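You operate a simulated robot arm through the tools that you are given. There is no shell and no other tool. Be economical: measure what you need, move in short steps, check, and stop when the job is done.

The job below is to be done with a simulated two-armed robot. You get a single attempt, and the scene is never put back.

JOB
Run off the white card's length on the cream puller, then switch it off.
Fine: set the length dial and zero the counter first; it stops by itself.

The check looks at the end state, three seconds after you hand in, the way a careful person would. Anything else that was tipped, shoved, dropped, spilled or broken makes it a failure.

ROBOT AND FRAMES
Two 7-joint arms with two-finger parallel grippers on one trunk, on a base that drives. Base frame: it is fixed to the floor where the robot stands at the start and does not move with it; the origin is under the middle of the robot, x ahead of it, y to its left, z up; the surface under the hand at the start is at about z = 0.82. Units: m, rad, N and s.
The left shoulder is at the start at [0.069, 0.182, 1.111], the right one opposite. With the tool pointing down near the work surface each hand reaches from about 0.3 to 0.74 m from the robot's upright axis, wherever it stands, measured 20 degrees to its own side. Places, roughly: brake of the cream puller [0.3, 0.5, 0.3]; brake of the green puller [0.3, -1.7, 0.3]; brake of the grey puller [0.3, 2.2, 0.3]; cover latch of the cream puller [0.4, 0.4, 1.1]; cover latch of the green puller [0.4, -1.8, 1.1]; cover latch of the grey puller [0.4, 2.1, 1.1]; cream puller [0.6, -0.1, 0.8]; gap wheel of the cream puller [0.4, 0.4, 1.3]; gap wheel of the green puller [0.4, -1.7, 1.3]; gap wheel of the grey puller [0.4, 2.2, 1.3]; length counter of the cream puller [0.6, -0.2, 1.1]; length dial of the cream puller [0.6, -0.2, 1]; length dial of the green puller [0.6, -2.3, 1]; length dial of the grey puller [0.6, 1.6, 1]; mains switch of the cream puller [0.3, 0.4, 0.7]; mains switch of the green puller [0.3, -1.7, 0.7]. Payload 3.91 kg a hand.
The tool frame of a hand sits at the grasp point between the pads (the TCP): z along the fingers, y along the line on which they close. The tips reach 0.03 m beyond it. Largest opening 0.11 m; finger width 0.02, thickness 0.01; the body of the gripper, 0.048 by 0.112 m, starts 0.055 m behind the TCP.
Orientation is that of the tool frame in the base frame, as [roll, pitch, yaw] about the fixed x, y, z axes, in that order (R = Rz(yaw) Ry(pitch) Rx(roll)). With the fingers straight down and closing along the base's y, the tool's x points along the base's -x, its y along +y and its z along -z.

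CONTROLS
- The arms move only by the tool arm_command. It takes "left_series", "right_series" or both (then of equal length, played together; a hand with none holds still); each is a list of rows, each an object (a shift or turn left out is 0, a gripper value left out holds the last) with "delta_rot": the turn, a rotation vector about the tool's x, y, z in rad, a list of three; "translation": the shift along the tool's x, y, z in mm, a list of three; "gripper": the gripper command, from -1 (fully open) to 1 (shut), values between in proportion. In form: [{"delta_rot": [wx, wy, wz], "translation": [dx, dy, dz], "gripper": gripper}, ...]. A call has 1 to 20 rows; each row is the pose to reach, as a shift and turn from the pose commanded when the call began, along the tool's axes at that moment. Each row takes 0.2 s and may step no farther than 0.05 m and 0.15 rad from the row before; otherwise, or with a gripper value out of range, the whole call is refused. A pose out of reach is approached as far as the arm can. The call stops where the force on the tool passes 40 N (or 10 N more than at its start, if that is more) or the arm is blocked; 0.2 s more then pass. The fingers move at their own pace (about 0.072 m/s each) and stop on an object; they squeeze with about 39 N. The grip force told is the motor's: it shows also when the fingers shut on nothing. Time passes only in rows, and 0.2 s behind the last, so rows that repeat a pose let the fingers close. The reply holds the time, the measured pose of the TCP, the force on the tool along the base axes, the opening and the grip force, in the units named above and with some noise, with the torque about the TCP (base axes, N m) and any sound that the robot's microphone picked up, and new pictures: "pictures" is both (left out), scene, wrist or none (wrist: the cameras of the hands that moved).
- Cameras (640 x 400 px; columns grow to the right, rows downward): "scene" is now at [0.2034, 0.0286, 1.2916]; the picture's right is [0.35, -0.94, 0.00], its down [-0.60, -0.23, -0.77] and it looks along [0.72, 0.27, -0.64] (base axes); focal length 214 px, centre (320, 200). "left" rides on the left gripper at [0.072, -0.017, -0.103] in its tool frame; the picture's right is [0.23, 0.97, 0.00], its down [-0.76, 0.18, -0.62] and it looks along [-0.61, 0.14, 0.78] (tool axes); focal length 222 px, centre (320, 200). "right" rides on the right gripper at [0.072, 0.017, -0.103] in its tool frame; the picture's right is [-0.23, 0.97, 0.00], its down [-0.76, -0.18, -0.62] and it looks along [-0.61, -0.14, 0.78] (tool axes); focal length 222 px, centre (320, 200). There is no depth. A picture from a camera that has moved, and an enlarged one, comes with that camera's place and axes in the base frame and with its lens.
- move_column(by): slides the trunk up (or, below 0, down) by that many m; the arms and the scene camera ride with it, the base frame stays. It gives what a move gives, with no picture.
- steer(legs): drives the robot by 1 to 6 legs, each [ahead, left, turn to the left] in m, m and rad, along the robot's own axes; the way and the turn of a leg run together, so that a leg with both is an arc; at most 1.5 m and 3.142 rad a leg. The arms and the cameras ride along, it lands a little off, and it stops where it bumps. It gives what a move gives, and a new picture of the scene camera.
- turn_head(pan, tilt): turns the head with the scene camera to pan (to the left, within 1.396 rad either way) and tilt (down, from -0.506 to 1.204), counted from straight ahead of the robot. It gives what a move gives, and a new picture of the scene camera.
- zoom(camera, box): a new picture of the part [left, top, right, bottom] of that camera's present view, enlarged. The clock stands still meanwhile.
- job_done(): hands the job in; it is judged then, once.

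Go step by step. Nothing tells you exact positions but the pictures and the camera data: compare them with the known pose of the tool, close in by small moves and look again before you grip or let go. The budget is 120 turns and 260 pictures, counting those below and the enlarged ones. Unless the task says otherwise, let go and move clear before handing in, and close with one line.

The tools are called after ">>>" as a command line: name --argument value ..., lists and objects as JSON in quotes. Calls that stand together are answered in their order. arm_command: Moves the arms, as the interface text tells. Its arguments: {"type":"object","properties":{"left_series":{"type":"array","items":{"type":"object","properties":{"delta_rot":{"type":"array","items":{"type":"number"}},"translation":{"type":"array","items":{"type":"number"}},"gripper":{"type":"number"}}}},"right_series":{"type":"array","items":{"type":"object","properties":{"delta_rot":{"type":"array","items":{"type":"number"}},"translation":{"type":"array","items":{"type":"number"}},"gripper":{"type":"number"}}}},"pictures":{"type":"string","enum":["both","scene","wrist","none"]}},"required":[]} The other tools are called the same way: move_column (by) slides the trunk up or down; steer (legs) drives the base; turn_head (pan, tilt) turns the head that bears the scene camera; zoom (camera, box) takes an enlarged picture of a part of a camera's view; job_done () hands the job in.

At the start:

```text
clock: 0.0
left_position: [0.3354, 0.1427, 1.2207]
left_ee_rot: [-3.139, -0.003, 3.141]
left_force: [-0.4, -0.2, -0.6]
left_wrist_torque: [-0.01, -0.01, 0.02]
left_opening: 0.1099
left_gripper_force: 0.1
right_position: [0.3977, -0.1659, 1.2239]
right_ee_rot: [3.141, 0.001, 3.14]
right_force: [0.3, 0.8, -0.6]
right_wrist_torque: [-0.01, 0.01, -0.01]
right_opening: 0.1099
right_gripper_force: 0.1
trunk travel left (down, up): [-0.375, 0.139]
robot x, y, heading: [0.0013, -0.0013, 0.003]
head pan, tilt: [0.361, 0.696]
```

scene: 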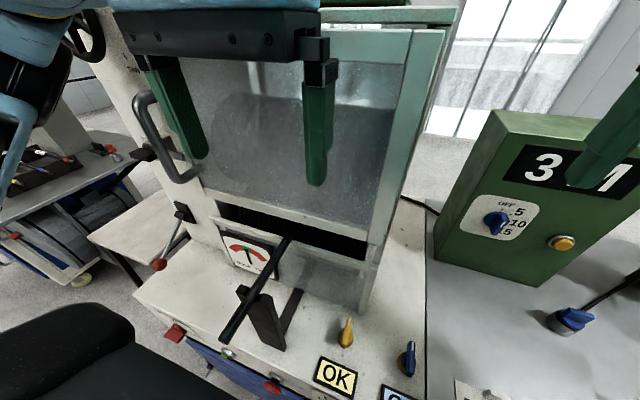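
right: 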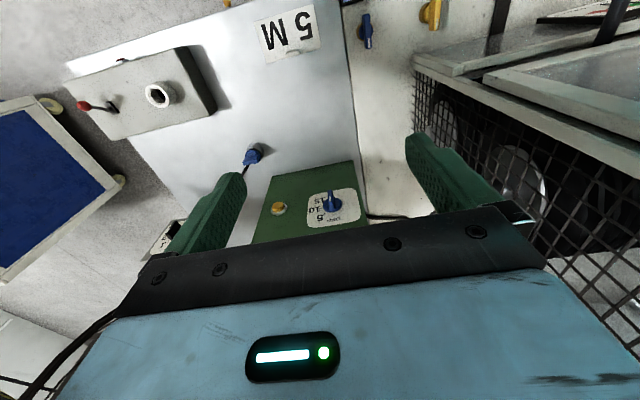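
left: 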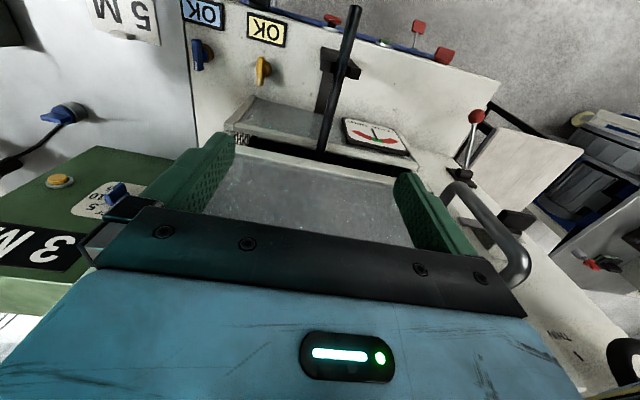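

I see the cream puller ahead with its guard, dial, levers, and a green counter box to the right; a "5 M" card lies on the table. I look around in more detail first.

>>> turn_head --pan -0.3 --tilt 0.7

>>> zoom --camera "right" --box '[60, 0, 460, 250]'

>>> zoom --camera "left" --box '[160, 0, 560, 250]'

```text
clock: 1.0
left_position: [0.338, 0.1439, 1.2191]
left_ee_rot: [-3.141, -0.005, -3.133]
left_force: [28.4, -5.0, -9.6]
left_wrist_torque: [0.76, 2.22, 0.95]
left_opening: 0.11
left_gripper_force: 0.1
right_position: [0.3984, -0.1663, 1.2247]
right_ee_rot: [3.141, 0.001, -3.141]
right_force: [0.1, 0.0, 0.1]
right_wrist_torque: [0.01, -0.01, 0.0]
right_opening: 0.11
right_gripper_force: 0.0
trunk travel left (down, up): [-0.375, 0.139]
robot x, y, heading: [0.0009, -0.0002, 0.006]
head pan, tilt: [-0.3, 0.7]
camera scene: at [0.2114, -0.0068, 1.298], right [-0.06, -1.0, 0.0], down [-0.58, 0.04, -0.81], along [0.81, -0.05, -0.58], focal length 214 px, centre (320, 200)
```

scene: 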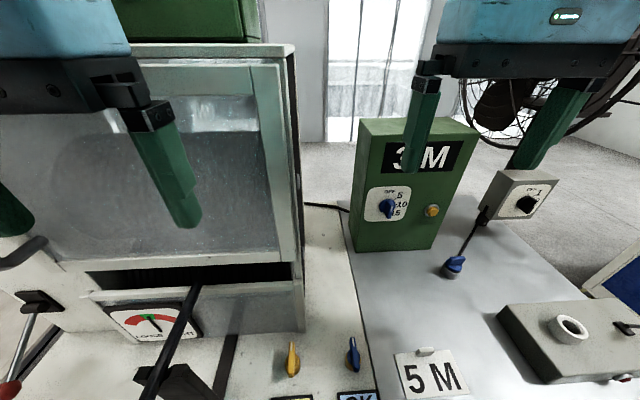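

```text
1.60 times, centred on (260, 125) of right
camera zoom: at [0.3273, -0.15, 1.3281], right [0.23, 0.97, 0.0], down [0.76, -0.18, 0.62], along [0.61, -0.14, -0.78], focal length 355 px, centre (416, 320)
```

zoom: 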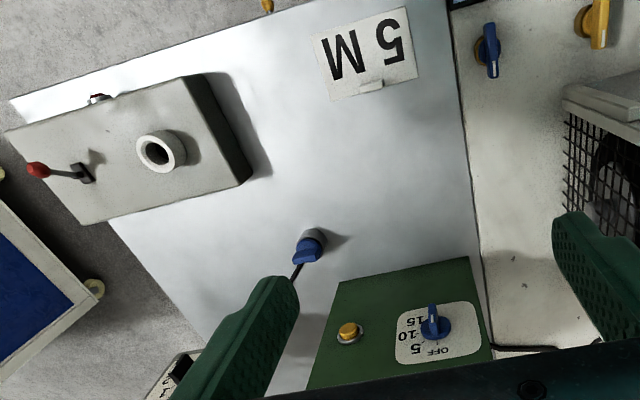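

```text
1.60 times, centred on (360, 125) of left
camera zoom: at [0.2655, 0.1264, 1.3231], right [-0.23, 0.97, 0.0], down [0.76, 0.18, 0.62], along [0.6, 0.15, -0.79], focal length 355 px, centre (256, 320)
```

zoom: 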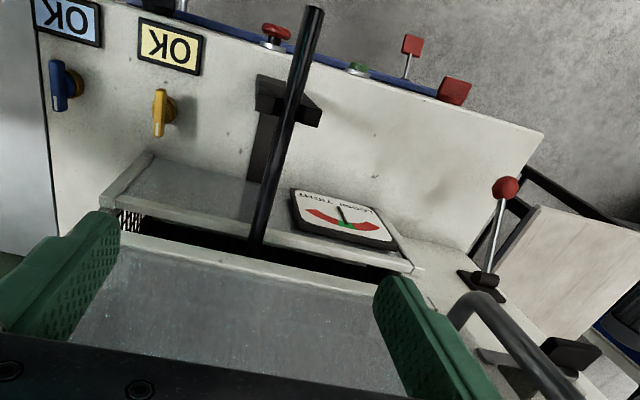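

The left hand reads 28 N although it hasn't moved, so the head may be pressing on it. The dial box shows OFF/5/10/15, and the white card reads 5 M. I'll look closer.

>>> turn_head --pan 0.0 --tilt 0.9

>>> zoom --camera "scene" --box '[320, 50, 640, 250]'

```text
clock: 1.8
left_position: [0.3367, 0.1421, 1.2192]
left_ee_rot: [3.14, -0.007, 3.14]
left_force: [0.2, -0.8, 0.6]
left_wrist_torque: [-0.02, 0.02, -0.01]
left_opening: 0.1102
left_gripper_force: 0.0
right_position: [0.3984, -0.1671, 1.2245]
right_ee_rot: [3.142, 0.0, -3.141]
right_force: [-0.6, -1.0, -0.7]
right_wrist_torque: [0.03, -0.01, -0.02]
right_opening: 0.1099
right_gripper_force: 0.1
trunk travel left (down, up): [-0.375, 0.139]
robot x, y, heading: [0.0019, -0.0023, -0.0]
head pan, tilt: [0.0, 0.901]
camera scene: at [0.2107, -0.0018, 1.2957], right [0.0, -1.0, 0.0], down [-0.61, 0.0, -0.8], along [0.8, 0.0, -0.61], focal length 214 px, centre (320, 200)
```

scene: 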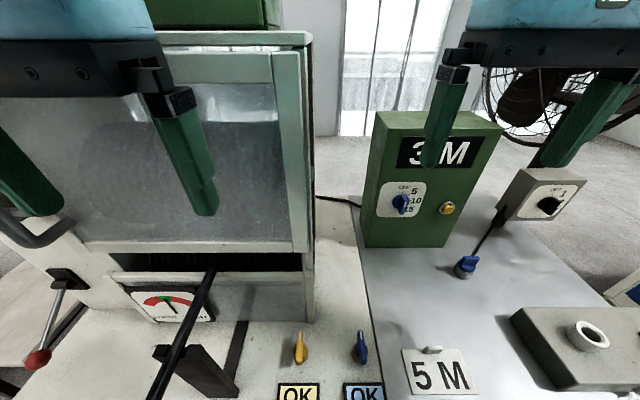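

```text
2.00 times, centred on (480, 150) of scene
camera zoom: at [0.2107, -0.0018, 1.2957], right [0.0, -1.0, 0.0], down [-0.61, 0.0, -0.8], along [0.8, 0.0, -0.61], focal length 429 px, centre (0, 300)
```

zoom: 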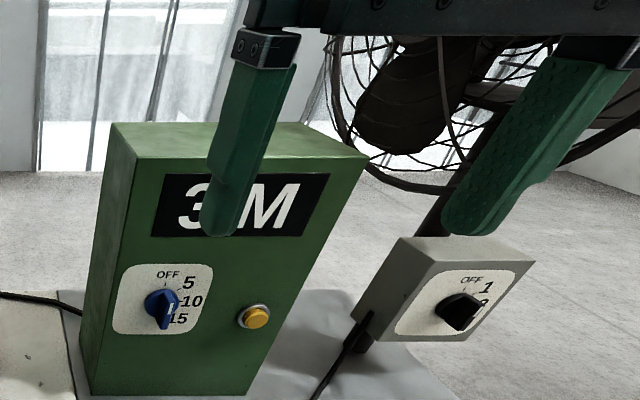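

The left hand's force has cleared, so turning right had been the cause. Now I survey the front of the machine and the left side.

>>> turn_head --pan 0.3 --tilt 1.15

>>> turn_head --pan 0.9 --tilt 0.9

```text
clock: 2.6
left_position: [0.3366, 0.145, 1.2203]
left_ee_rot: [-3.137, -0.007, -3.136]
left_force: [-1.2, 0.3, -0.1]
left_wrist_torque: [0.01, 0.0, 0.02]
left_opening: 0.1101
left_gripper_force: 0.1
right_position: [0.3991, -0.1665, 1.225]
right_ee_rot: [3.141, 0.0, 3.142]
right_force: [0.7, -0.1, 0.6]
right_wrist_torque: [-0.04, -0.02, 0.04]
right_opening: 0.1098
right_gripper_force: 0.1
trunk travel left (down, up): [-0.375, 0.139]
robot x, y, heading: [0.0031, -0.0014, -0.004]
head pan, tilt: [0.3, 1.15]
camera scene: at [0.1987, 0.0201, 1.2787], right [0.28, -0.96, 0.0], down [-0.72, -0.21, -0.66], along [0.63, 0.18, -0.75], focal length 214 px, centre (320, 200)
```

scene: 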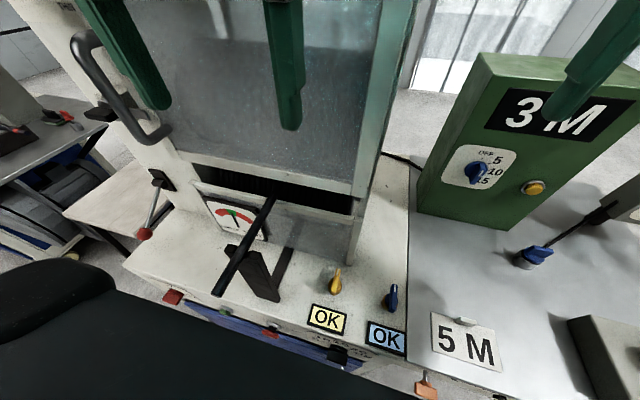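

```text
clock: 3.6
left_position: [0.3357, 0.1432, 1.2223]
left_ee_rot: [-3.135, 0.002, -3.14]
left_force: [0.9, -0.3, -0.6]
left_wrist_torque: [0.02, 0.01, -0.02]
left_opening: 0.11
left_gripper_force: 0.0
right_position: [0.3984, -0.1662, 1.2249]
right_ee_rot: [3.141, 0.0, -3.141]
right_force: [0.8, 0.1, -0.2]
right_wrist_torque: [-0.04, -0.02, 0.0]
right_opening: 0.1098
right_gripper_force: 0.1
trunk travel left (down, up): [-0.375, 0.139]
robot x, y, heading: [0.0029, 0.0005, -0.001]
head pan, tilt: [0.901, 0.901]
camera scene: at [0.1753, 0.0533, 1.2749], right [0.73, -0.68, 0.0], down [-0.54, -0.57, -0.62], along [0.42, 0.45, -0.79], focal length 214 px, centre (320, 200)
```

scene: 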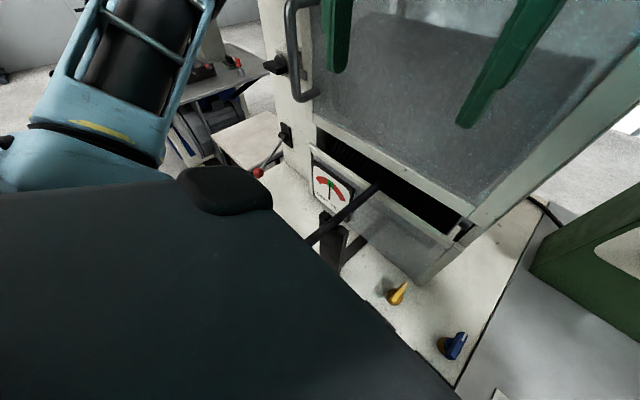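

The front panel with buttons is hidden beneath the table edge. I first check the sides, then back off to view the front.

>>> turn_head --pan 1.39 --tilt 0.3

>>> steer --legs '[[-0.45, 0, 0]]'

>>> turn_head --pan 0.2 --tilt 0.6

```text
clock: 4.6
left_position: [0.336, 0.1439, 1.2208]
left_ee_rot: [3.141, -0.002, 3.141]
left_force: [-0.4, -0.7, -0.1]
left_wrist_torque: [-0.03, 0.0, 0.02]
left_opening: 0.1098
left_gripper_force: 0.1
right_position: [0.3984, -0.1676, 1.2251]
right_ee_rot: [3.141, 0.0, 3.142]
right_force: [0.0, -0.5, 0.3]
right_wrist_torque: [-0.02, -0.05, -0.01]
right_opening: 0.1103
right_gripper_force: 0.0
trunk travel left (down, up): [-0.375, 0.139]
robot x, y, heading: [-0.0025, 0.0034, 0.002]
head pan, tilt: [1.389, 0.3]
camera scene: at [0.1408, 0.0903, 1.3274], right [0.98, -0.18, 0.0], down [-0.05, -0.29, -0.96], along [0.17, 0.94, -0.3], focal length 214 px, centre (320, 200)
```

scene: 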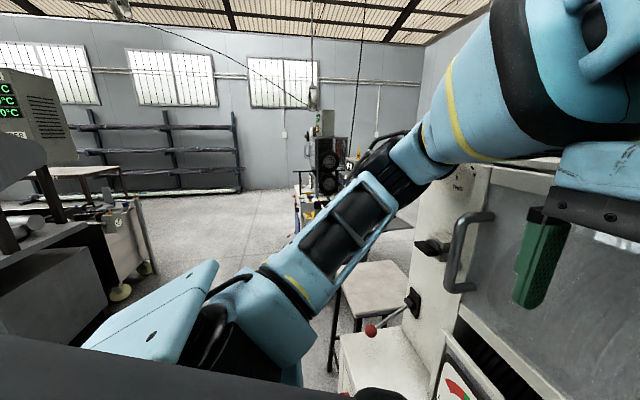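

```text
clock: 7.4
left_position: [-0.113, 0.1439, 1.2214]
left_ee_rot: [-3.139, -0.003, 3.141]
left_force: [0.4, -0.2, 0.5]
left_wrist_torque: [-0.05, -0.01, 0.01]
left_opening: 0.1099
left_gripper_force: 0.0
right_position: [-0.0507, -0.1669, 1.2255]
right_ee_rot: [3.14, 0.0, -3.141]
right_force: [0.1, -0.4, -0.5]
right_wrist_torque: [-0.02, -0.02, 0.02]
right_opening: 0.11
right_gripper_force: 0.0
trunk travel left (down, up): [-0.375, 0.139]
robot x, y, heading: [-0.4501, -0.0001, -0.003]
head pan, tilt: [1.389, 0.3]
camera scene: at [-0.3085, 0.0903, 1.3275], right [0.98, -0.18, 0.0], down [-0.05, -0.29, -0.96], along [0.17, 0.94, -0.3], focal length 214 px, centre (320, 200)
```

scene: 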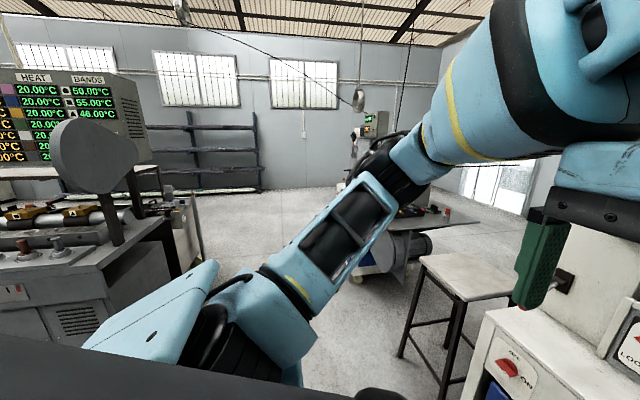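

```text
clock: 8.8
left_position: [-0.113, 0.1431, 1.2195]
left_ee_rot: [-3.139, 0.0, -3.141]
left_force: [0.9, 0.3, -0.8]
left_wrist_torque: [-0.03, 0.01, 0.01]
left_opening: 0.11
left_gripper_force: 0.1
right_position: [-0.0505, -0.1661, 1.2248]
right_ee_rot: [-3.14, 0.001, 3.142]
right_force: [-0.9, -0.1, -0.9]
right_wrist_torque: [0.0, 0.03, -0.01]
right_opening: 0.1099
right_gripper_force: 0.0
trunk travel left (down, up): [-0.375, 0.139]
robot x, y, heading: [-0.453, 0.0015, 0.002]
head pan, tilt: [0.201, 0.6]
camera scene: at [-0.2386, 0.0162, 1.3], right [0.2, -0.98, 0.0], down [-0.55, -0.11, -0.83], along [0.81, 0.17, -0.56], focal length 214 px, centre (320, 200)
```

scene: 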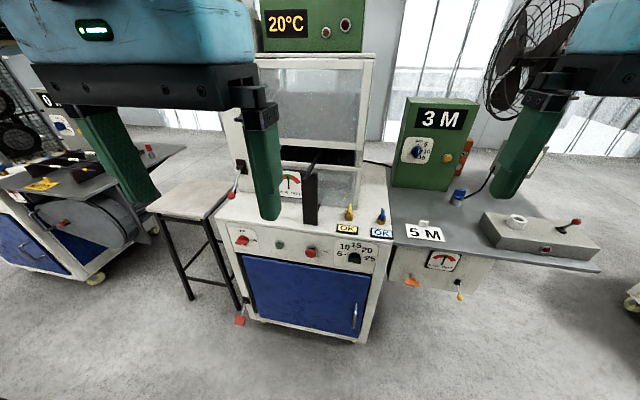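

>>> zoom --camera "scene" --box '[215, 150, 425, 281]'

>>> zoom --camera "scene" --box '[380, 90, 620, 240]'

>>> zoom --camera "scene" --box '[370, 210, 530, 310]'

>>> zoom --camera "scene" --box '[210, 220, 410, 345]'

```text
3.05 times, centred on (320, 216) of scene
camera zoom: at [-0.2386, 0.0162, 1.3], right [0.2, -0.98, 0.0], down [-0.55, -0.11, -0.83], along [0.81, 0.17, -0.56], focal length 654 px, centre (320, 153)
```

zoom: 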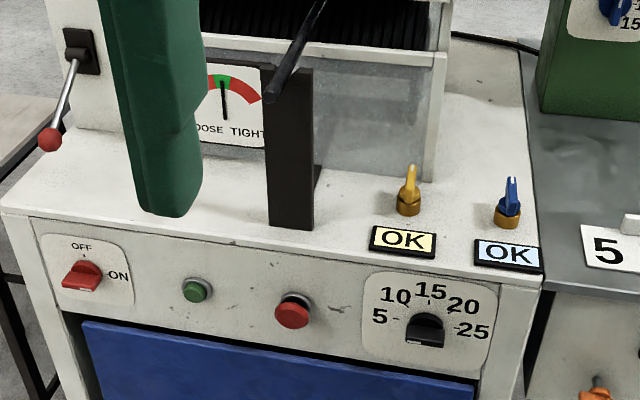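

```text
2.67 times, centred on (500, 165) of scene
camera zoom: at [-0.2386, 0.0162, 1.3], right [0.2, -0.98, 0.0], down [-0.55, -0.11, -0.83], along [0.81, 0.17, -0.56], focal length 572 px, centre (-160, 293)
```

zoom: 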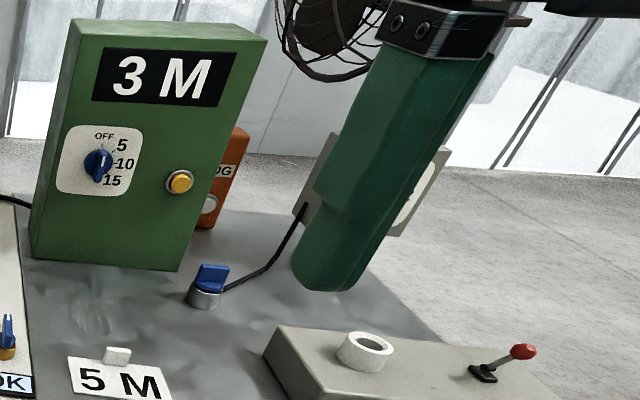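

```text
4.00 times, centred on (450, 260) of scene
camera zoom: at [-0.2386, 0.0162, 1.3], right [0.2, -0.98, 0.0], down [-0.55, -0.11, -0.83], along [0.81, 0.17, -0.56], focal length 858 px, centre (-200, -40)
```

zoom: 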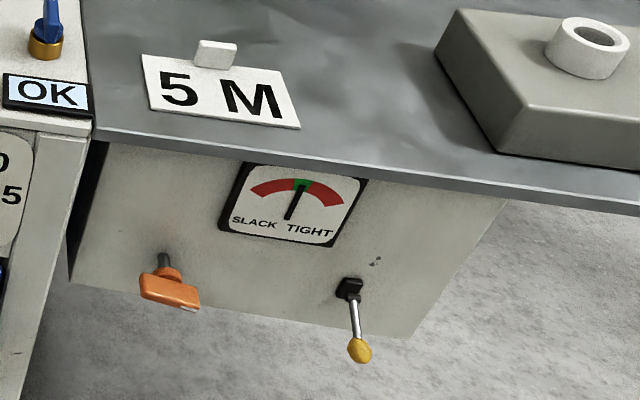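

```text
3.20 times, centred on (310, 282) of scene
camera zoom: at [-0.2386, 0.0162, 1.3], right [0.2, -0.98, 0.0], down [-0.55, -0.11, -0.83], along [0.81, 0.17, -0.56], focal length 686 px, centre (352, -64)
```

zoom: 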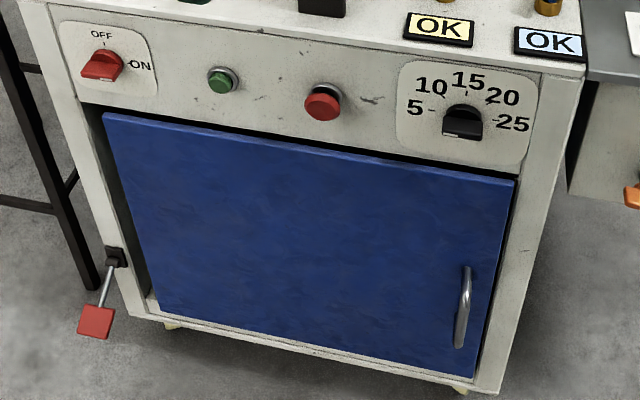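

Everything for the cream puller is visible now: mains (red, OFF/ON), green start, red stop, a speed dial, and the green counter box with length dial and yellow zero button. I bring the right hand to point forward to get a close look at the dial.

>>> arm_command --right_series '[{"delta_rot": [0, -0.143, 0], "translation": [-18, 0, 14]}, {"delta_rot": [0, -0.286, 0], "translation": [-36, 0, 28]}, {"delta_rot": [0, -0.429, 0], "translation": [-54, 0, 42]}, {"delta_rot": [0, -0.571, 0], "translation": [-72, 0, 56]}, {"delta_rot": [0, -0.714, 0], "translation": [-90, 0, 70]}, {"delta_rot": [0, -0.857, 0], "translation": [-108, 0, 84]}, {"delta_rot": [0, -1.0, 0], "translation": [-126, 0, 98]}, {"delta_rot": [0, -1.143, 0], "translation": [-144, 0, 112]}, {"delta_rot": [0, -1.285, 0], "translation": [-162, 0, 126]}, {"delta_rot": [0, -1.428, 0], "translation": [-180, 0, 140]}, {"delta_rot": [0, -1.571, 0], "translation": [-198, 0, 154]}, {"delta_rot": [0, -1.571, 0], "translation": [-198, 0, 154]}]'

```text
clock: 11.3
left_position: [-0.1128, 0.1434, 1.2202]
left_ee_rot: [-3.14, -0.001, -3.141]
left_force: [-0.5, 0.1, 0.0]
left_wrist_torque: [0.02, 0.01, 0.03]
left_opening: 0.1099
left_gripper_force: 0.0
right_position: [0.1193, -0.1384, 1.0855]
right_ee_rot: [3.094, 1.383, -3.139]
right_force: [0.2, 0.0, 0.5]
right_wrist_torque: [-0.01, 0.01, -0.02]
right_opening: 0.1102
right_gripper_force: 0.0
right hand out of reach, approached as far as the arm can: row 10, 11, 12
trunk travel left (down, up): [-0.375, 0.139]
robot x, y, heading: [-0.4526, 0.0017, -0.002]
head pan, tilt: [0.201, 0.6]
camera scene: at [-0.2387, 0.0165, 1.3], right [0.2, -0.98, 0.0], down [-0.55, -0.11, -0.83], along [0.81, 0.16, -0.56], focal length 214 px, centre (320, 200)
camera right: at [0.0037, -0.1271, 1.0345], right [0.0, 0.97, 0.23], down [-0.46, -0.21, 0.86], along [0.89, -0.1, 0.45], focal length 222 px, centre (320, 200)
```

scene: 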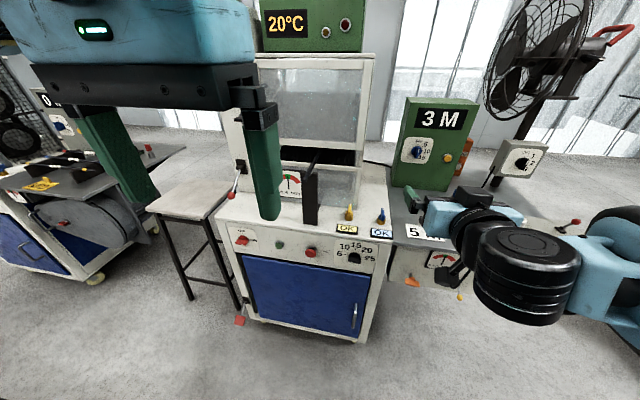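
right: 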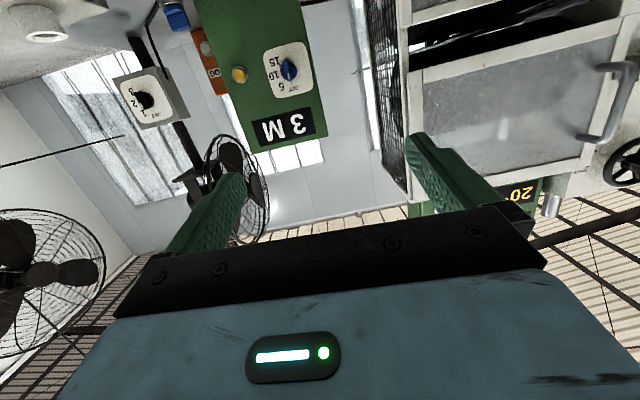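

The hand points nearly forward. I zoom in on the dial from both cameras.

>>> zoom --camera "right" --box '[200, 30, 360, 130]'

>>> zoom --camera "scene" --box '[380, 120, 476, 180]'

>>> zoom --camera "scene" --box '[220, 220, 316, 280]'

```text
4.00 times, centred on (280, 80) of right
camera zoom: at [0.0037, -0.1271, 1.0345], right [0.0, 0.97, 0.23], down [-0.46, -0.21, 0.86], along [0.89, -0.1, 0.45], focal length 888 px, centre (480, 680)
```

zoom: 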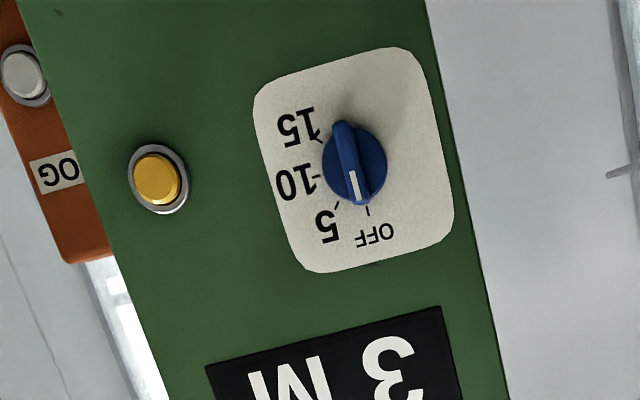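

```text
6.67 times, centred on (428, 150) of scene
camera zoom: at [-0.2387, 0.0165, 1.3], right [0.2, -0.98, 0.0], down [-0.55, -0.11, -0.83], along [0.81, 0.16, -0.56], focal length 1430 px, centre (-400, 533)
```

zoom: 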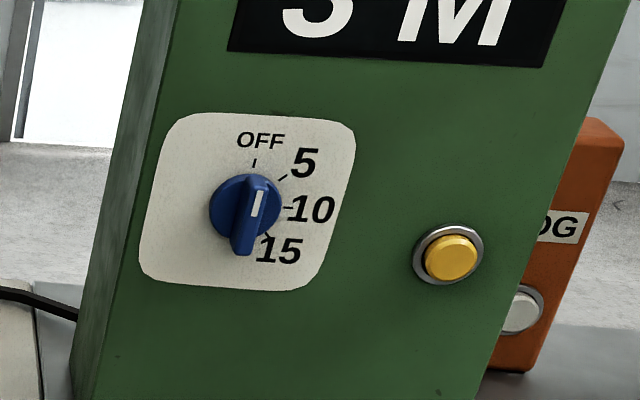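

```text
6.67 times, centred on (268, 250) of scene
camera zoom: at [-0.2387, 0.0165, 1.3], right [0.2, -0.98, 0.0], down [-0.55, -0.11, -0.83], along [0.81, 0.16, -0.56], focal length 1430 px, centre (667, -133)
```

zoom: 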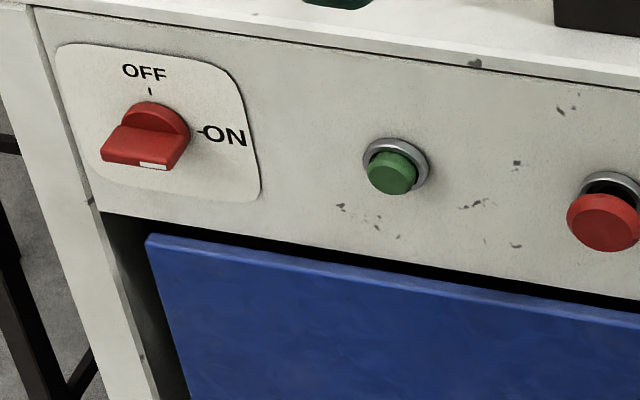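

The length dial is on OFF (white mark up), the mains is already ON, and the counter reads 3 M. I extend the right arm forward, which should also let it come fully horizontal.

>>> arm_command --right_series '[{"translation": [0, 0, 40]}, {"translation": [10, 0, 80]}, {"translation": [20, 0, 120]}, {"translation": [30, 0, 160]}, {"translation": [40, 0, 200]}, {"translation": [40, 0, 200]}]'

```text
clock: 12.8
left_position: [-0.1133, 0.1433, 1.221]
left_ee_rot: [-3.14, -0.002, -3.141]
left_force: [0.8, -0.3, -0.4]
left_wrist_torque: [0.01, -0.01, 0.0]
left_opening: 0.11
left_gripper_force: 0.1
right_position: [0.2601, -0.1317, 1.0315]
right_ee_rot: [3.102, 1.375, -3.14]
right_force: [-0.1, -0.1, 0.2]
right_wrist_torque: [0.01, -0.04, 0.0]
right_opening: 0.1099
right_gripper_force: 0.0
right hand out of reach, approached as far as the arm can: row 4, 5, 6
trunk travel left (down, up): [-0.375, 0.139]
robot x, y, heading: [-0.4515, -0.0035, 0.001]
head pan, tilt: [0.201, 0.6]
camera scene: at [-0.2382, 0.0161, 1.2999], right [0.2, -0.98, 0.0], down [-0.55, -0.11, -0.82], along [0.81, 0.16, -0.57], focal length 214 px, centre (320, 200)
camera right: at [0.1455, -0.119, 0.9803], right [0.0, 0.97, 0.23], down [-0.46, -0.2, 0.87], along [0.89, -0.11, 0.44], focal length 222 px, centre (320, 200)
```

scene: 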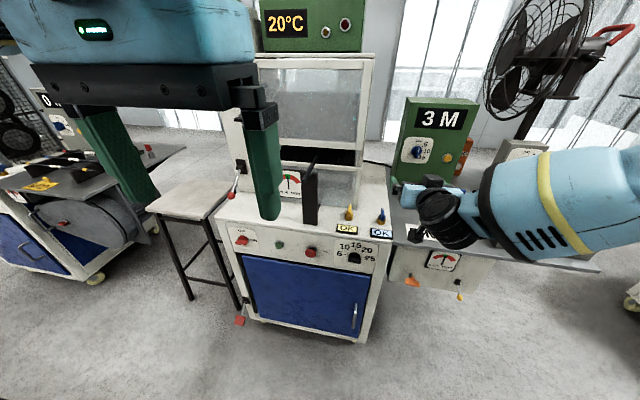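
right: 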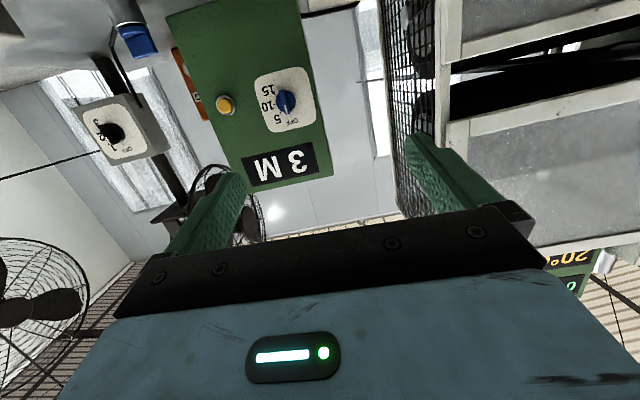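

The arm stops ~79° and at about 0.71 m ahead. I retract and raise the hand, then lower the trunk so the shoulder is near dial height to see whether it levels out.

>>> arm_command --right_series '[{"translation": [-30, 0, -30]}, {"translation": [-70, 0, -60]}, {"translation": [-110, 0, -90]}, {"translation": [-110, 0, -90]}]' --pictures "none"

>>> move_column --by -0.12

>>> arm_command --right_series '[{"translation": [0, 0, 0]}, {"translation": [0, 0, 0]}]' --pictures "scene"

```text
clock: 13.8
left_position: [-0.1127, 0.143, 1.2197]
left_ee_rot: [-3.139, 0.0, -3.141]
left_force: [0.9, -0.5, -0.7]
left_wrist_torque: [0.02, 0.0, 0.03]
left_opening: 0.1101
left_gripper_force: 0.1
right_position: [0.1934, -0.1353, 1.1565]
right_ee_rot: [3.096, 1.38, -3.14]
right_force: [-0.3, 0.6, -0.4]
right_wrist_torque: [-0.01, -0.02, -0.01]
right_opening: 0.1099
right_gripper_force: 0.0
trunk travel left (down, up): [-0.375, 0.139]
robot x, y, heading: [-0.449, -0.0025, -0.001]
head pan, tilt: [0.201, 0.6]
```

```text
clock: 15.2
left_position: [-0.1127, 0.1435, 1.0997]
left_ee_rot: [3.141, -0.002, -3.14]
left_force: [21.2, 17.2, -6.8]
left_wrist_torque: [-1.85, 1.83, -1.42]
left_opening: 0.1102
left_gripper_force: 0.1
right_position: [0.1922, -0.136, 1.0371]
right_ee_rot: [3.093, 1.38, -3.141]
right_force: [-1.5, 0.5, -1.0]
right_wrist_torque: [0.0, 0.02, 0.0]
right_opening: 0.11
right_gripper_force: 0.0
trunk travel left (down, up): [-0.255, 0.259]
robot x, y, heading: [-0.4489, 0.0012, 0.001]
head pan, tilt: [0.201, 0.6]
```

```text
clock: 15.8
left_position: [-0.1123, 0.1449, 1.0997]
left_ee_rot: [-3.141, -0.002, -3.14]
left_force: [23.4, 19.3, -6.9]
left_wrist_torque: [-2.15, 1.99, -1.64]
left_opening: 0.1101
left_gripper_force: 0.0
right_position: [0.1918, -0.1346, 1.0358]
right_ee_rot: [3.092, 1.381, -3.141]
right_force: [0.0, -0.5, 0.0]
right_wrist_torque: [0.0, 0.01, 0.02]
right_opening: 0.1099
right_gripper_force: 0.0
trunk travel left (down, up): [-0.255, 0.259]
robot x, y, heading: [-0.4525, 0.0039, 0.008]
head pan, tilt: [0.201, 0.6]
camera scene: at [-0.205, 0.0185, 1.1793], right [0.23, -0.97, 0.0], down [-0.54, -0.12, -0.83], along [0.81, 0.19, -0.55], focal length 214 px, centre (320, 200)
```

scene: 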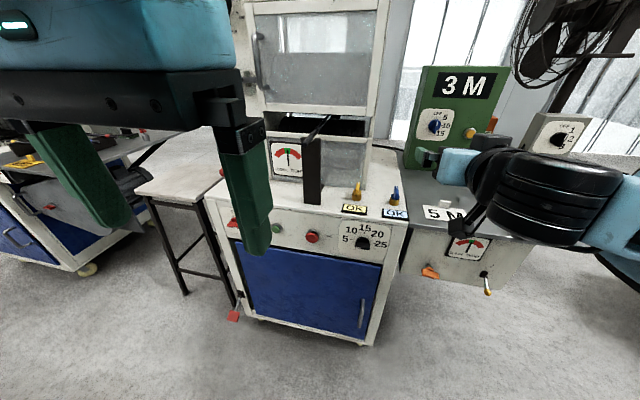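

The left arm is pressing on the head (force and the head camera shifted). I move the left hand outwards and forward to clear it.

>>> arm_command --left_series '[{"translation": [-20, 25, 0]}, {"translation": [-45, 50, 0]}, {"translation": [-70, 75, 0]}, {"translation": [-95, 100, 0]}, {"translation": [-95, 100, 0]}]' --pictures "scene"

```text
clock: 17.1
left_position: [-0.0184, 0.2424, 1.1007]
left_ee_rot: [-3.139, -0.001, -3.141]
left_force: [0.4, 0.8, 0.4]
left_wrist_torque: [-0.01, -0.02, -0.02]
left_opening: 0.1099
left_gripper_force: 0.0
right_position: [0.1926, -0.1364, 1.0366]
right_ee_rot: [3.094, 1.381, -3.141]
right_force: [-0.3, -0.4, 0.3]
right_wrist_torque: [0.0, 0.0, 0.03]
right_opening: 0.11
right_gripper_force: 0.0
trunk travel left (down, up): [-0.255, 0.259]
robot x, y, heading: [-0.448, -0.001, -0.001]
head pan, tilt: [0.201, 0.6]
camera scene: at [-0.205, 0.0159, 1.1779], right [0.2, -0.98, 0.0], down [-0.55, -0.11, -0.83], along [0.81, 0.16, -0.56], focal length 214 px, centre (320, 200)
```

scene: 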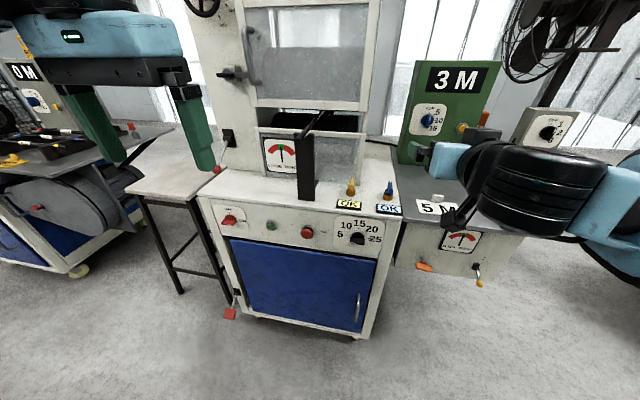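

The head is free now. I raise the left hand a little to clear the lever rod, drive 0.25 m forward, and look at the dial.

>>> arm_command --left_series '[{"translation": [0, 20, -40]}, {"translation": [0, 40, -70]}, {"translation": [0, 40, -70]}]' --pictures "none"

>>> steer --legs '[[0.2, 0, 0]]'

>>> turn_head --pan -0.2 --tilt 0.5

>>> zoom --camera "right" --box '[0, 0, 640, 400]'

```text
clock: 17.9
left_position: [-0.0072, 0.2609, 1.1253]
left_ee_rot: [-3.139, 0.001, -3.14]
left_force: [0.1, -0.5, -0.7]
left_wrist_torque: [0.0, 0.01, -0.01]
left_opening: 0.1102
left_gripper_force: 0.1
left hand out of reach, approached as far as the arm can: row 1, 2, 3
right_position: [0.193, -0.1358, 1.0344]
right_ee_rot: [3.091, 1.382, 3.141]
right_force: [0.2, -0.3, 1.7]
right_wrist_torque: [0.0, 0.01, -0.01]
right_opening: 0.1098
right_gripper_force: 0.0
trunk travel left (down, up): [-0.255, 0.259]
robot x, y, heading: [-0.4493, -0.001, -0.0]
head pan, tilt: [0.201, 0.6]
```

```text
clock: 19.4
left_position: [0.1922, 0.2603, 1.1248]
left_ee_rot: [-3.14, -0.003, 3.14]
left_force: [1.3, -0.5, 0.2]
left_wrist_torque: [0.02, 0.02, -0.01]
left_opening: 0.11
left_gripper_force: 0.1
right_position: [0.3921, -0.137, 1.0365]
right_ee_rot: [3.095, 1.38, 3.141]
right_force: [-0.2, 0.6, 0.0]
right_wrist_torque: [0.0, 0.02, 0.02]
right_opening: 0.1101
right_gripper_force: 0.1
trunk travel left (down, up): [-0.255, 0.259]
robot x, y, heading: [-0.2495, 0.0023, -0.001]
head pan, tilt: [0.201, 0.6]
camera scene: at [-0.005, 0.0157, 1.1777], right [0.2, -0.98, 0.0], down [-0.55, -0.11, -0.82], along [0.81, 0.16, -0.57], focal length 214 px, centre (320, 200)
```

scene: 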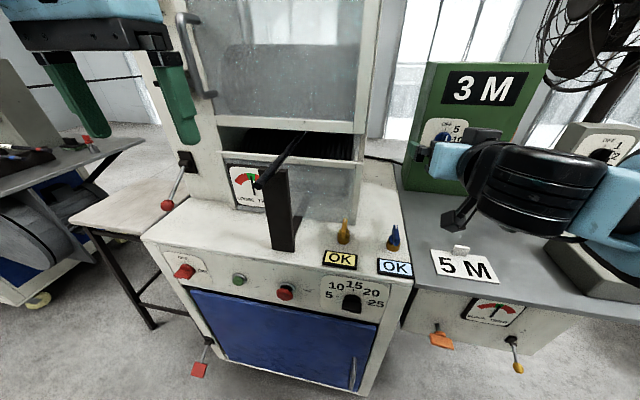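

```text
clock: 20.3
left_position: [0.1928, 0.2613, 1.1238]
left_ee_rot: [-3.137, 0.001, 3.139]
left_force: [0.0, -0.7, 0.1]
left_wrist_torque: [-0.02, -0.01, -0.01]
left_opening: 0.11
left_gripper_force: 0.0
right_position: [0.3919, -0.1353, 1.0352]
right_ee_rot: [3.094, 1.381, 3.141]
right_force: [0.0, -0.4, 0.1]
right_wrist_torque: [-0.01, -0.02, -0.01]
right_opening: 0.1101
right_gripper_force: 0.0
trunk travel left (down, up): [-0.255, 0.259]
robot x, y, heading: [-0.2475, -0.0044, -0.0]
head pan, tilt: [-0.201, 0.499]
camera scene: at [-0.0031, -0.0199, 1.1869], right [-0.2, -0.98, 0.0], down [-0.47, 0.1, -0.88], along [0.86, -0.18, -0.48], focal length 214 px, centre (320, 200)
```

scene: 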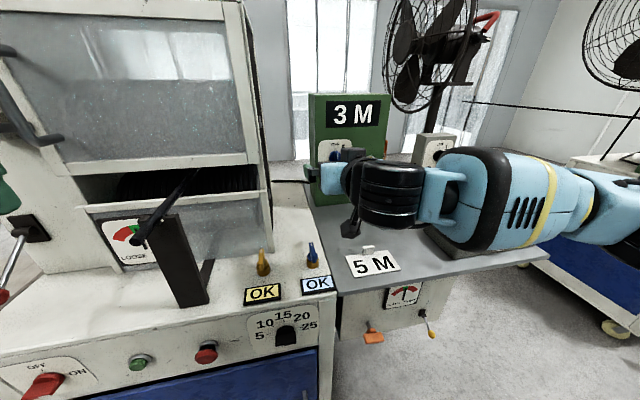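

```text
1.00 times, centred on (320, 200) of right (not enlarged: the box is as wide or as high as the picture)
camera zoom: at [0.277, -0.1248, 0.9846], right [0.0, 0.97, 0.23], down [-0.46, -0.21, 0.86], along [0.89, -0.1, 0.45], focal length 222 px, centre (320, 200)
```

zoom: 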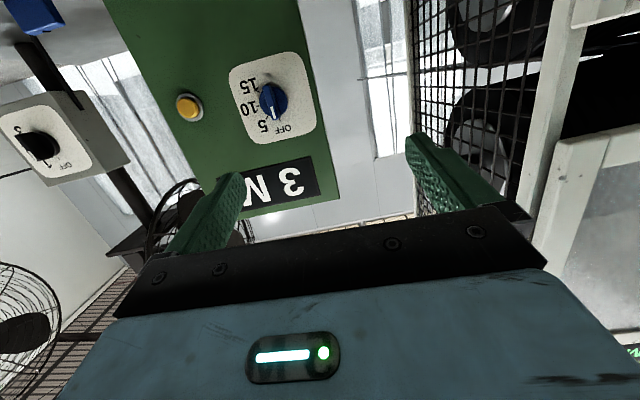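

Triangulating from two views, the dial knob is at about (0.59, −0.186, 0.99) and the yellow button at (0.60, −0.30, 0.97). I tuck the left hand back so it clears the cover handle, then drive up a bit more.

>>> arm_command --left_series '[{"translation": [30, -30, 8]}, {"translation": [60, -60, 16]}, {"translation": [80, -85, 25]}, {"translation": [80, -85, 25]}]' --right_series '[{"translation": [0, -17, 0], "gripper": 0.0}, {"translation": [0, -34, 0], "gripper": 0.0}, {"translation": [0, -50, 0], "gripper": 0.0}, {"translation": [0, -50, 0], "gripper": 0.0}]' --pictures "none"

>>> steer --legs '[[0.1, 0, 0]]'

```text
clock: 21.3
left_position: [0.1123, 0.1761, 1.1012]
left_ee_rot: [-3.138, 0.002, 3.139]
left_force: [0.7, 0.5, 1.1]
left_wrist_torque: [-0.02, 0.02, 0.0]
left_opening: 0.1099
left_gripper_force: 0.1
right_position: [0.3943, -0.1854, 1.0345]
right_ee_rot: [3.096, 1.381, -3.14]
right_force: [0.6, -0.4, -0.8]
right_wrist_torque: [0.03, 0.03, 0.01]
right_opening: 0.0551
right_gripper_force: 0.0
trunk travel left (down, up): [-0.255, 0.259]
robot x, y, heading: [-0.25, 0.0019, -0.008]
head pan, tilt: [-0.201, 0.499]
```

```text
clock: 22.5
left_position: [0.2125, 0.1743, 1.1001]
left_ee_rot: [-3.139, -0.002, 3.14]
left_force: [-0.8, -0.5, 0.0]
left_wrist_torque: [0.01, 0.01, -0.02]
left_opening: 0.1101
left_gripper_force: 0.1
right_position: [0.4939, -0.1866, 1.0349]
right_ee_rot: [3.096, 1.38, -3.141]
right_force: [0.6, 0.4, -0.1]
right_wrist_torque: [0.0, 0.02, 0.03]
right_opening: 0.055
right_gripper_force: 0.0
trunk travel left (down, up): [-0.255, 0.259]
robot x, y, heading: [-0.1526, -0.0014, -0.002]
head pan, tilt: [-0.201, 0.499]
camera scene: at [0.0972, -0.0202, 1.1868], right [-0.2, -0.98, 0.0], down [-0.47, 0.1, -0.88], along [0.86, -0.18, -0.48], focal length 214 px, centre (320, 200)
```

scene: 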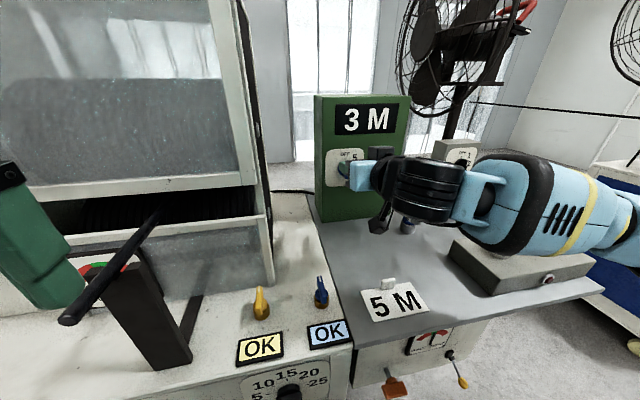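

The right hand is aligned with the knob at y −0.187; I lower it to knob height and creep forward, then look.

>>> arm_command --right_series '[{"translation": [18, 0, 5]}, {"translation": [36, 0, 15]}, {"translation": [36, 0, 25]}, {"translation": [36, 0, 25]}]'

>>> zoom --camera "right" --box '[200, 20, 440, 170]'

>>> zoom --camera "scene" --box '[290, 130, 418, 210]'

```text
clock: 23.5
left_position: [0.2121, 0.1758, 1.1006]
left_ee_rot: [-3.137, 0.0, 3.139]
left_force: [0.1, -0.6, 0.0]
left_wrist_torque: [0.03, -0.01, -0.01]
left_opening: 0.1097
left_gripper_force: 0.1
right_position: [0.5104, -0.1858, 0.995]
right_ee_rot: [3.096, 1.381, -3.14]
right_force: [0.3, 0.5, 0.6]
right_wrist_torque: [-0.01, 0.0, -0.02]
right_opening: 0.0549
right_gripper_force: 0.1
trunk travel left (down, up): [-0.255, 0.259]
robot x, y, heading: [-0.1505, 0.0013, -0.0]
head pan, tilt: [-0.201, 0.499]
camera scene: at [0.0963, -0.0203, 1.1869], right [-0.2, -0.98, 0.0], down [-0.47, 0.1, -0.88], along [0.86, -0.18, -0.48], focal length 214 px, centre (320, 200)
camera right: at [0.3966, -0.1739, 0.9439], right [0.0, 0.97, 0.23], down [-0.46, -0.21, 0.86], along [0.89, -0.1, 0.45], focal length 222 px, centre (320, 200)
```

scene: 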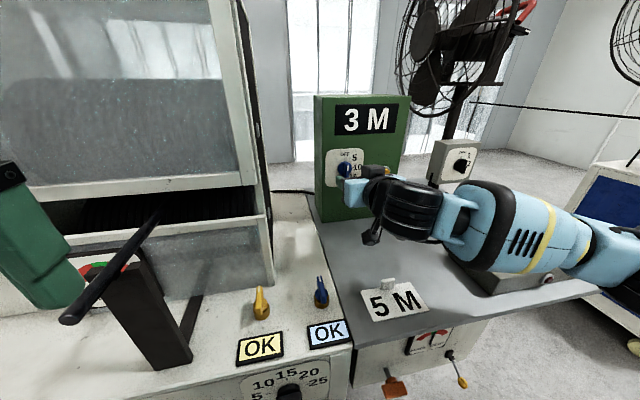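
right: 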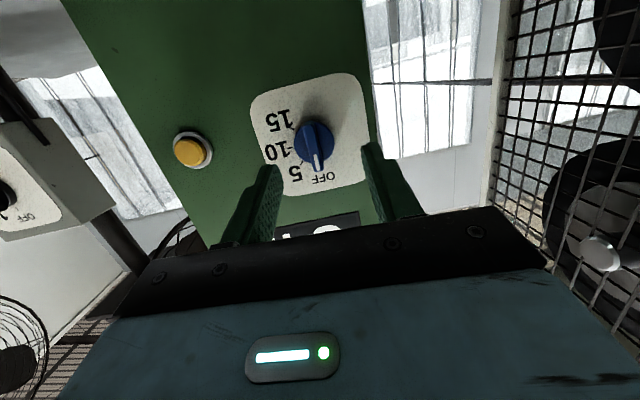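

```text
2.67 times, centred on (320, 95) of right
camera zoom: at [0.3966, -0.1739, 0.9439], right [0.0, 0.97, 0.23], down [-0.46, -0.21, 0.86], along [0.89, -0.1, 0.45], focal length 592 px, centre (320, 480)
```

zoom: 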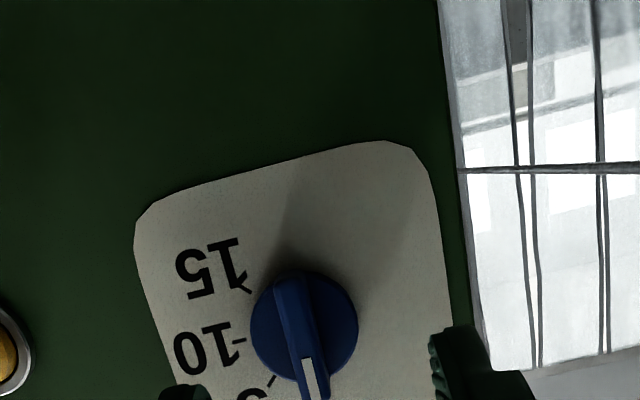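

```text
5.00 times, centred on (354, 170) of scene
camera zoom: at [0.0963, -0.0203, 1.1869], right [-0.2, -0.98, 0.0], down [-0.47, 0.1, -0.88], along [0.86, -0.18, -0.48], focal length 1072 px, centre (150, 350)
```

zoom: 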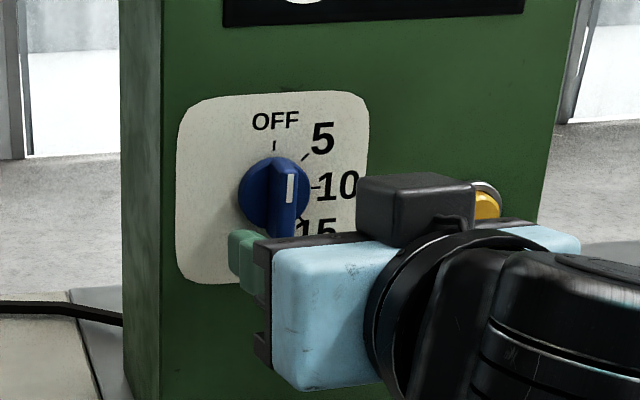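

The knob sits between the fingers, centred at (0.59, −0.189, 0.988). I advance to it in small steps.

>>> arm_command --right_series '[{"translation": [-2, -2, 15]}, {"translation": [-5, -2, 30]}, {"translation": [-8, -2, 45]}, {"translation": [-8, -2, 45]}]'

>>> zoom --camera "scene" --box '[290, 130, 418, 210]'

```text
clock: 24.5
left_position: [0.212, 0.1753, 1.0998]
left_ee_rot: [-3.139, -0.001, 3.139]
left_force: [-0.7, 0.6, -0.1]
left_wrist_torque: [-0.01, -0.01, 0.0]
left_opening: 0.1098
left_gripper_force: 0.0
right_position: [0.5571, -0.1857, 0.9953]
right_ee_rot: [3.094, 1.38, -3.141]
right_force: [-0.6, 0.3, 0.1]
right_wrist_torque: [0.02, 0.0, -0.03]
right_opening: 0.0553
right_gripper_force: 0.0
trunk travel left (down, up): [-0.255, 0.259]
robot x, y, heading: [-0.1476, 0.0036, -0.006]
head pan, tilt: [-0.201, 0.499]
camera scene: at [0.0962, -0.0203, 1.187], right [-0.2, -0.98, 0.0], down [-0.47, 0.1, -0.88], along [0.86, -0.18, -0.48], focal length 214 px, centre (320, 200)
camera right: at [0.4422, -0.1741, 0.9436], right [0.0, 0.97, 0.23], down [-0.46, -0.21, 0.86], along [0.89, -0.11, 0.45], focal length 222 px, centre (320, 200)
```

scene: 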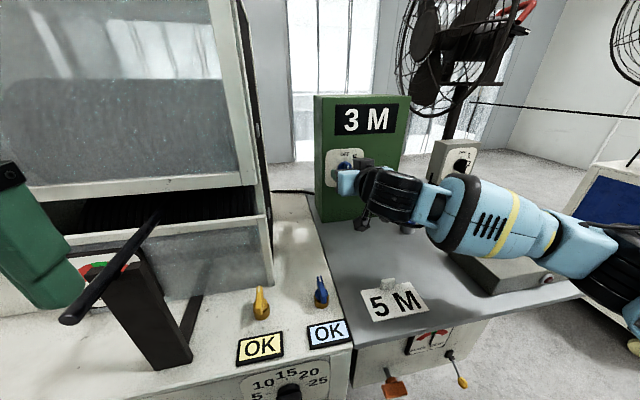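
right: 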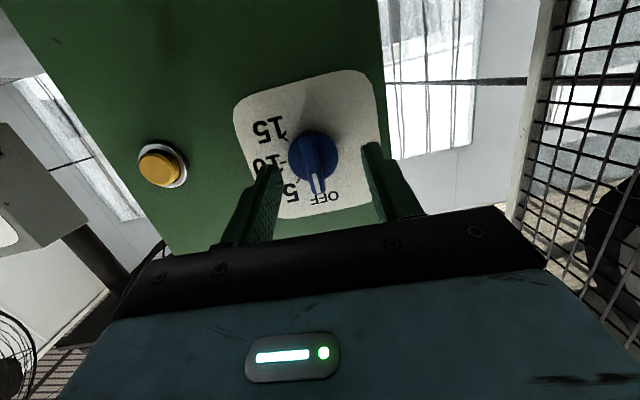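

```text
5.00 times, centred on (354, 170) of scene
camera zoom: at [0.0962, -0.0203, 1.187], right [-0.2, -0.98, 0.0], down [-0.47, 0.1, -0.88], along [0.86, -0.18, -0.48], focal length 1072 px, centre (150, 350)
```

zoom: 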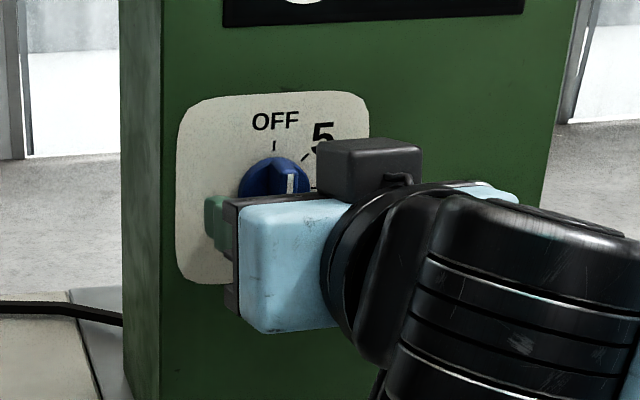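

Good alignment; another 15 mm in and a couple of mm right, then close on the knob.

>>> arm_command --right_series '[{"translation": [0, -3, 8]}, {"translation": [-1, -3, 16]}, {"translation": [-1, -3, 16], "gripper": 1}, {"translation": [-1, -3, 16], "gripper": 1}, {"translation": [-1, -3, 16], "gripper": 1}, {"translation": [-1, -3, 16], "gripper": 1}]'

>>> zoom --camera "right" --box '[220, 50, 420, 175]'

```text
clock: 25.9
left_position: [0.2122, 0.1734, 1.0998]
left_ee_rot: [-3.14, 0.0, 3.14]
left_force: [0.5, 0.0, -0.8]
left_wrist_torque: [0.03, 0.01, 0.0]
left_opening: 0.1096
left_gripper_force: 0.1
right_position: [0.5735, -0.191, 0.9931]
right_ee_rot: [3.088, 1.38, 3.129]
right_force: [2.9, -14.0, 1.4]
right_wrist_torque: [-0.06, 0.23, -0.84]
right_opening: 0.0375
right_gripper_force: 45.3
trunk travel left (down, up): [-0.255, 0.259]
robot x, y, heading: [-0.1482, -0.0023, 0.001]
head pan, tilt: [-0.201, 0.499]
camera scene: at [0.0966, -0.022, 1.1869], right [-0.2, -0.98, 0.0], down [-0.47, 0.1, -0.88], along [0.86, -0.18, -0.48], focal length 214 px, centre (320, 200)
camera right: at [0.4589, -0.1786, 0.9414], right [0.0, 0.97, 0.23], down [-0.46, -0.21, 0.86], along [0.89, -0.11, 0.45], focal length 222 px, centre (320, 200)
```

scene: 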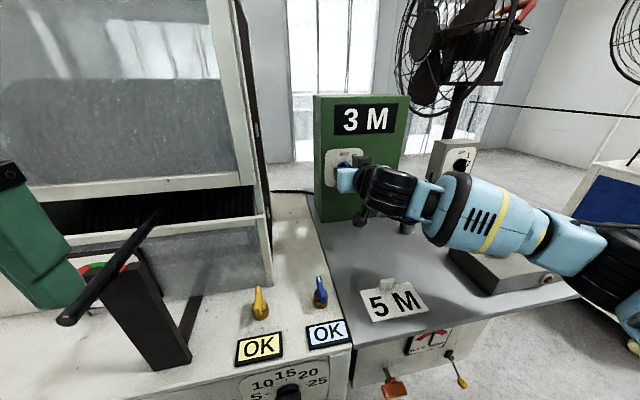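
right: 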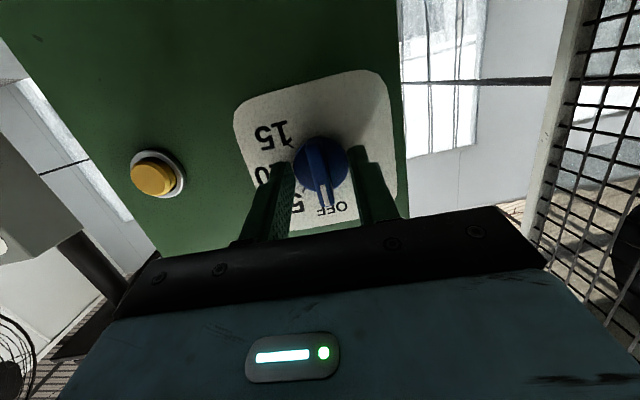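

```text
3.20 times, centred on (320, 112) of right
camera zoom: at [0.4589, -0.1786, 0.9414], right [0.0, 0.97, 0.23], down [-0.46, -0.21, 0.86], along [0.89, -0.11, 0.45], focal length 711 px, centre (320, 480)
```

zoom: 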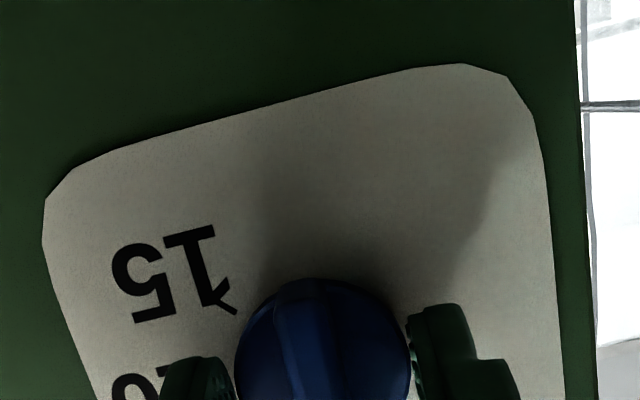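

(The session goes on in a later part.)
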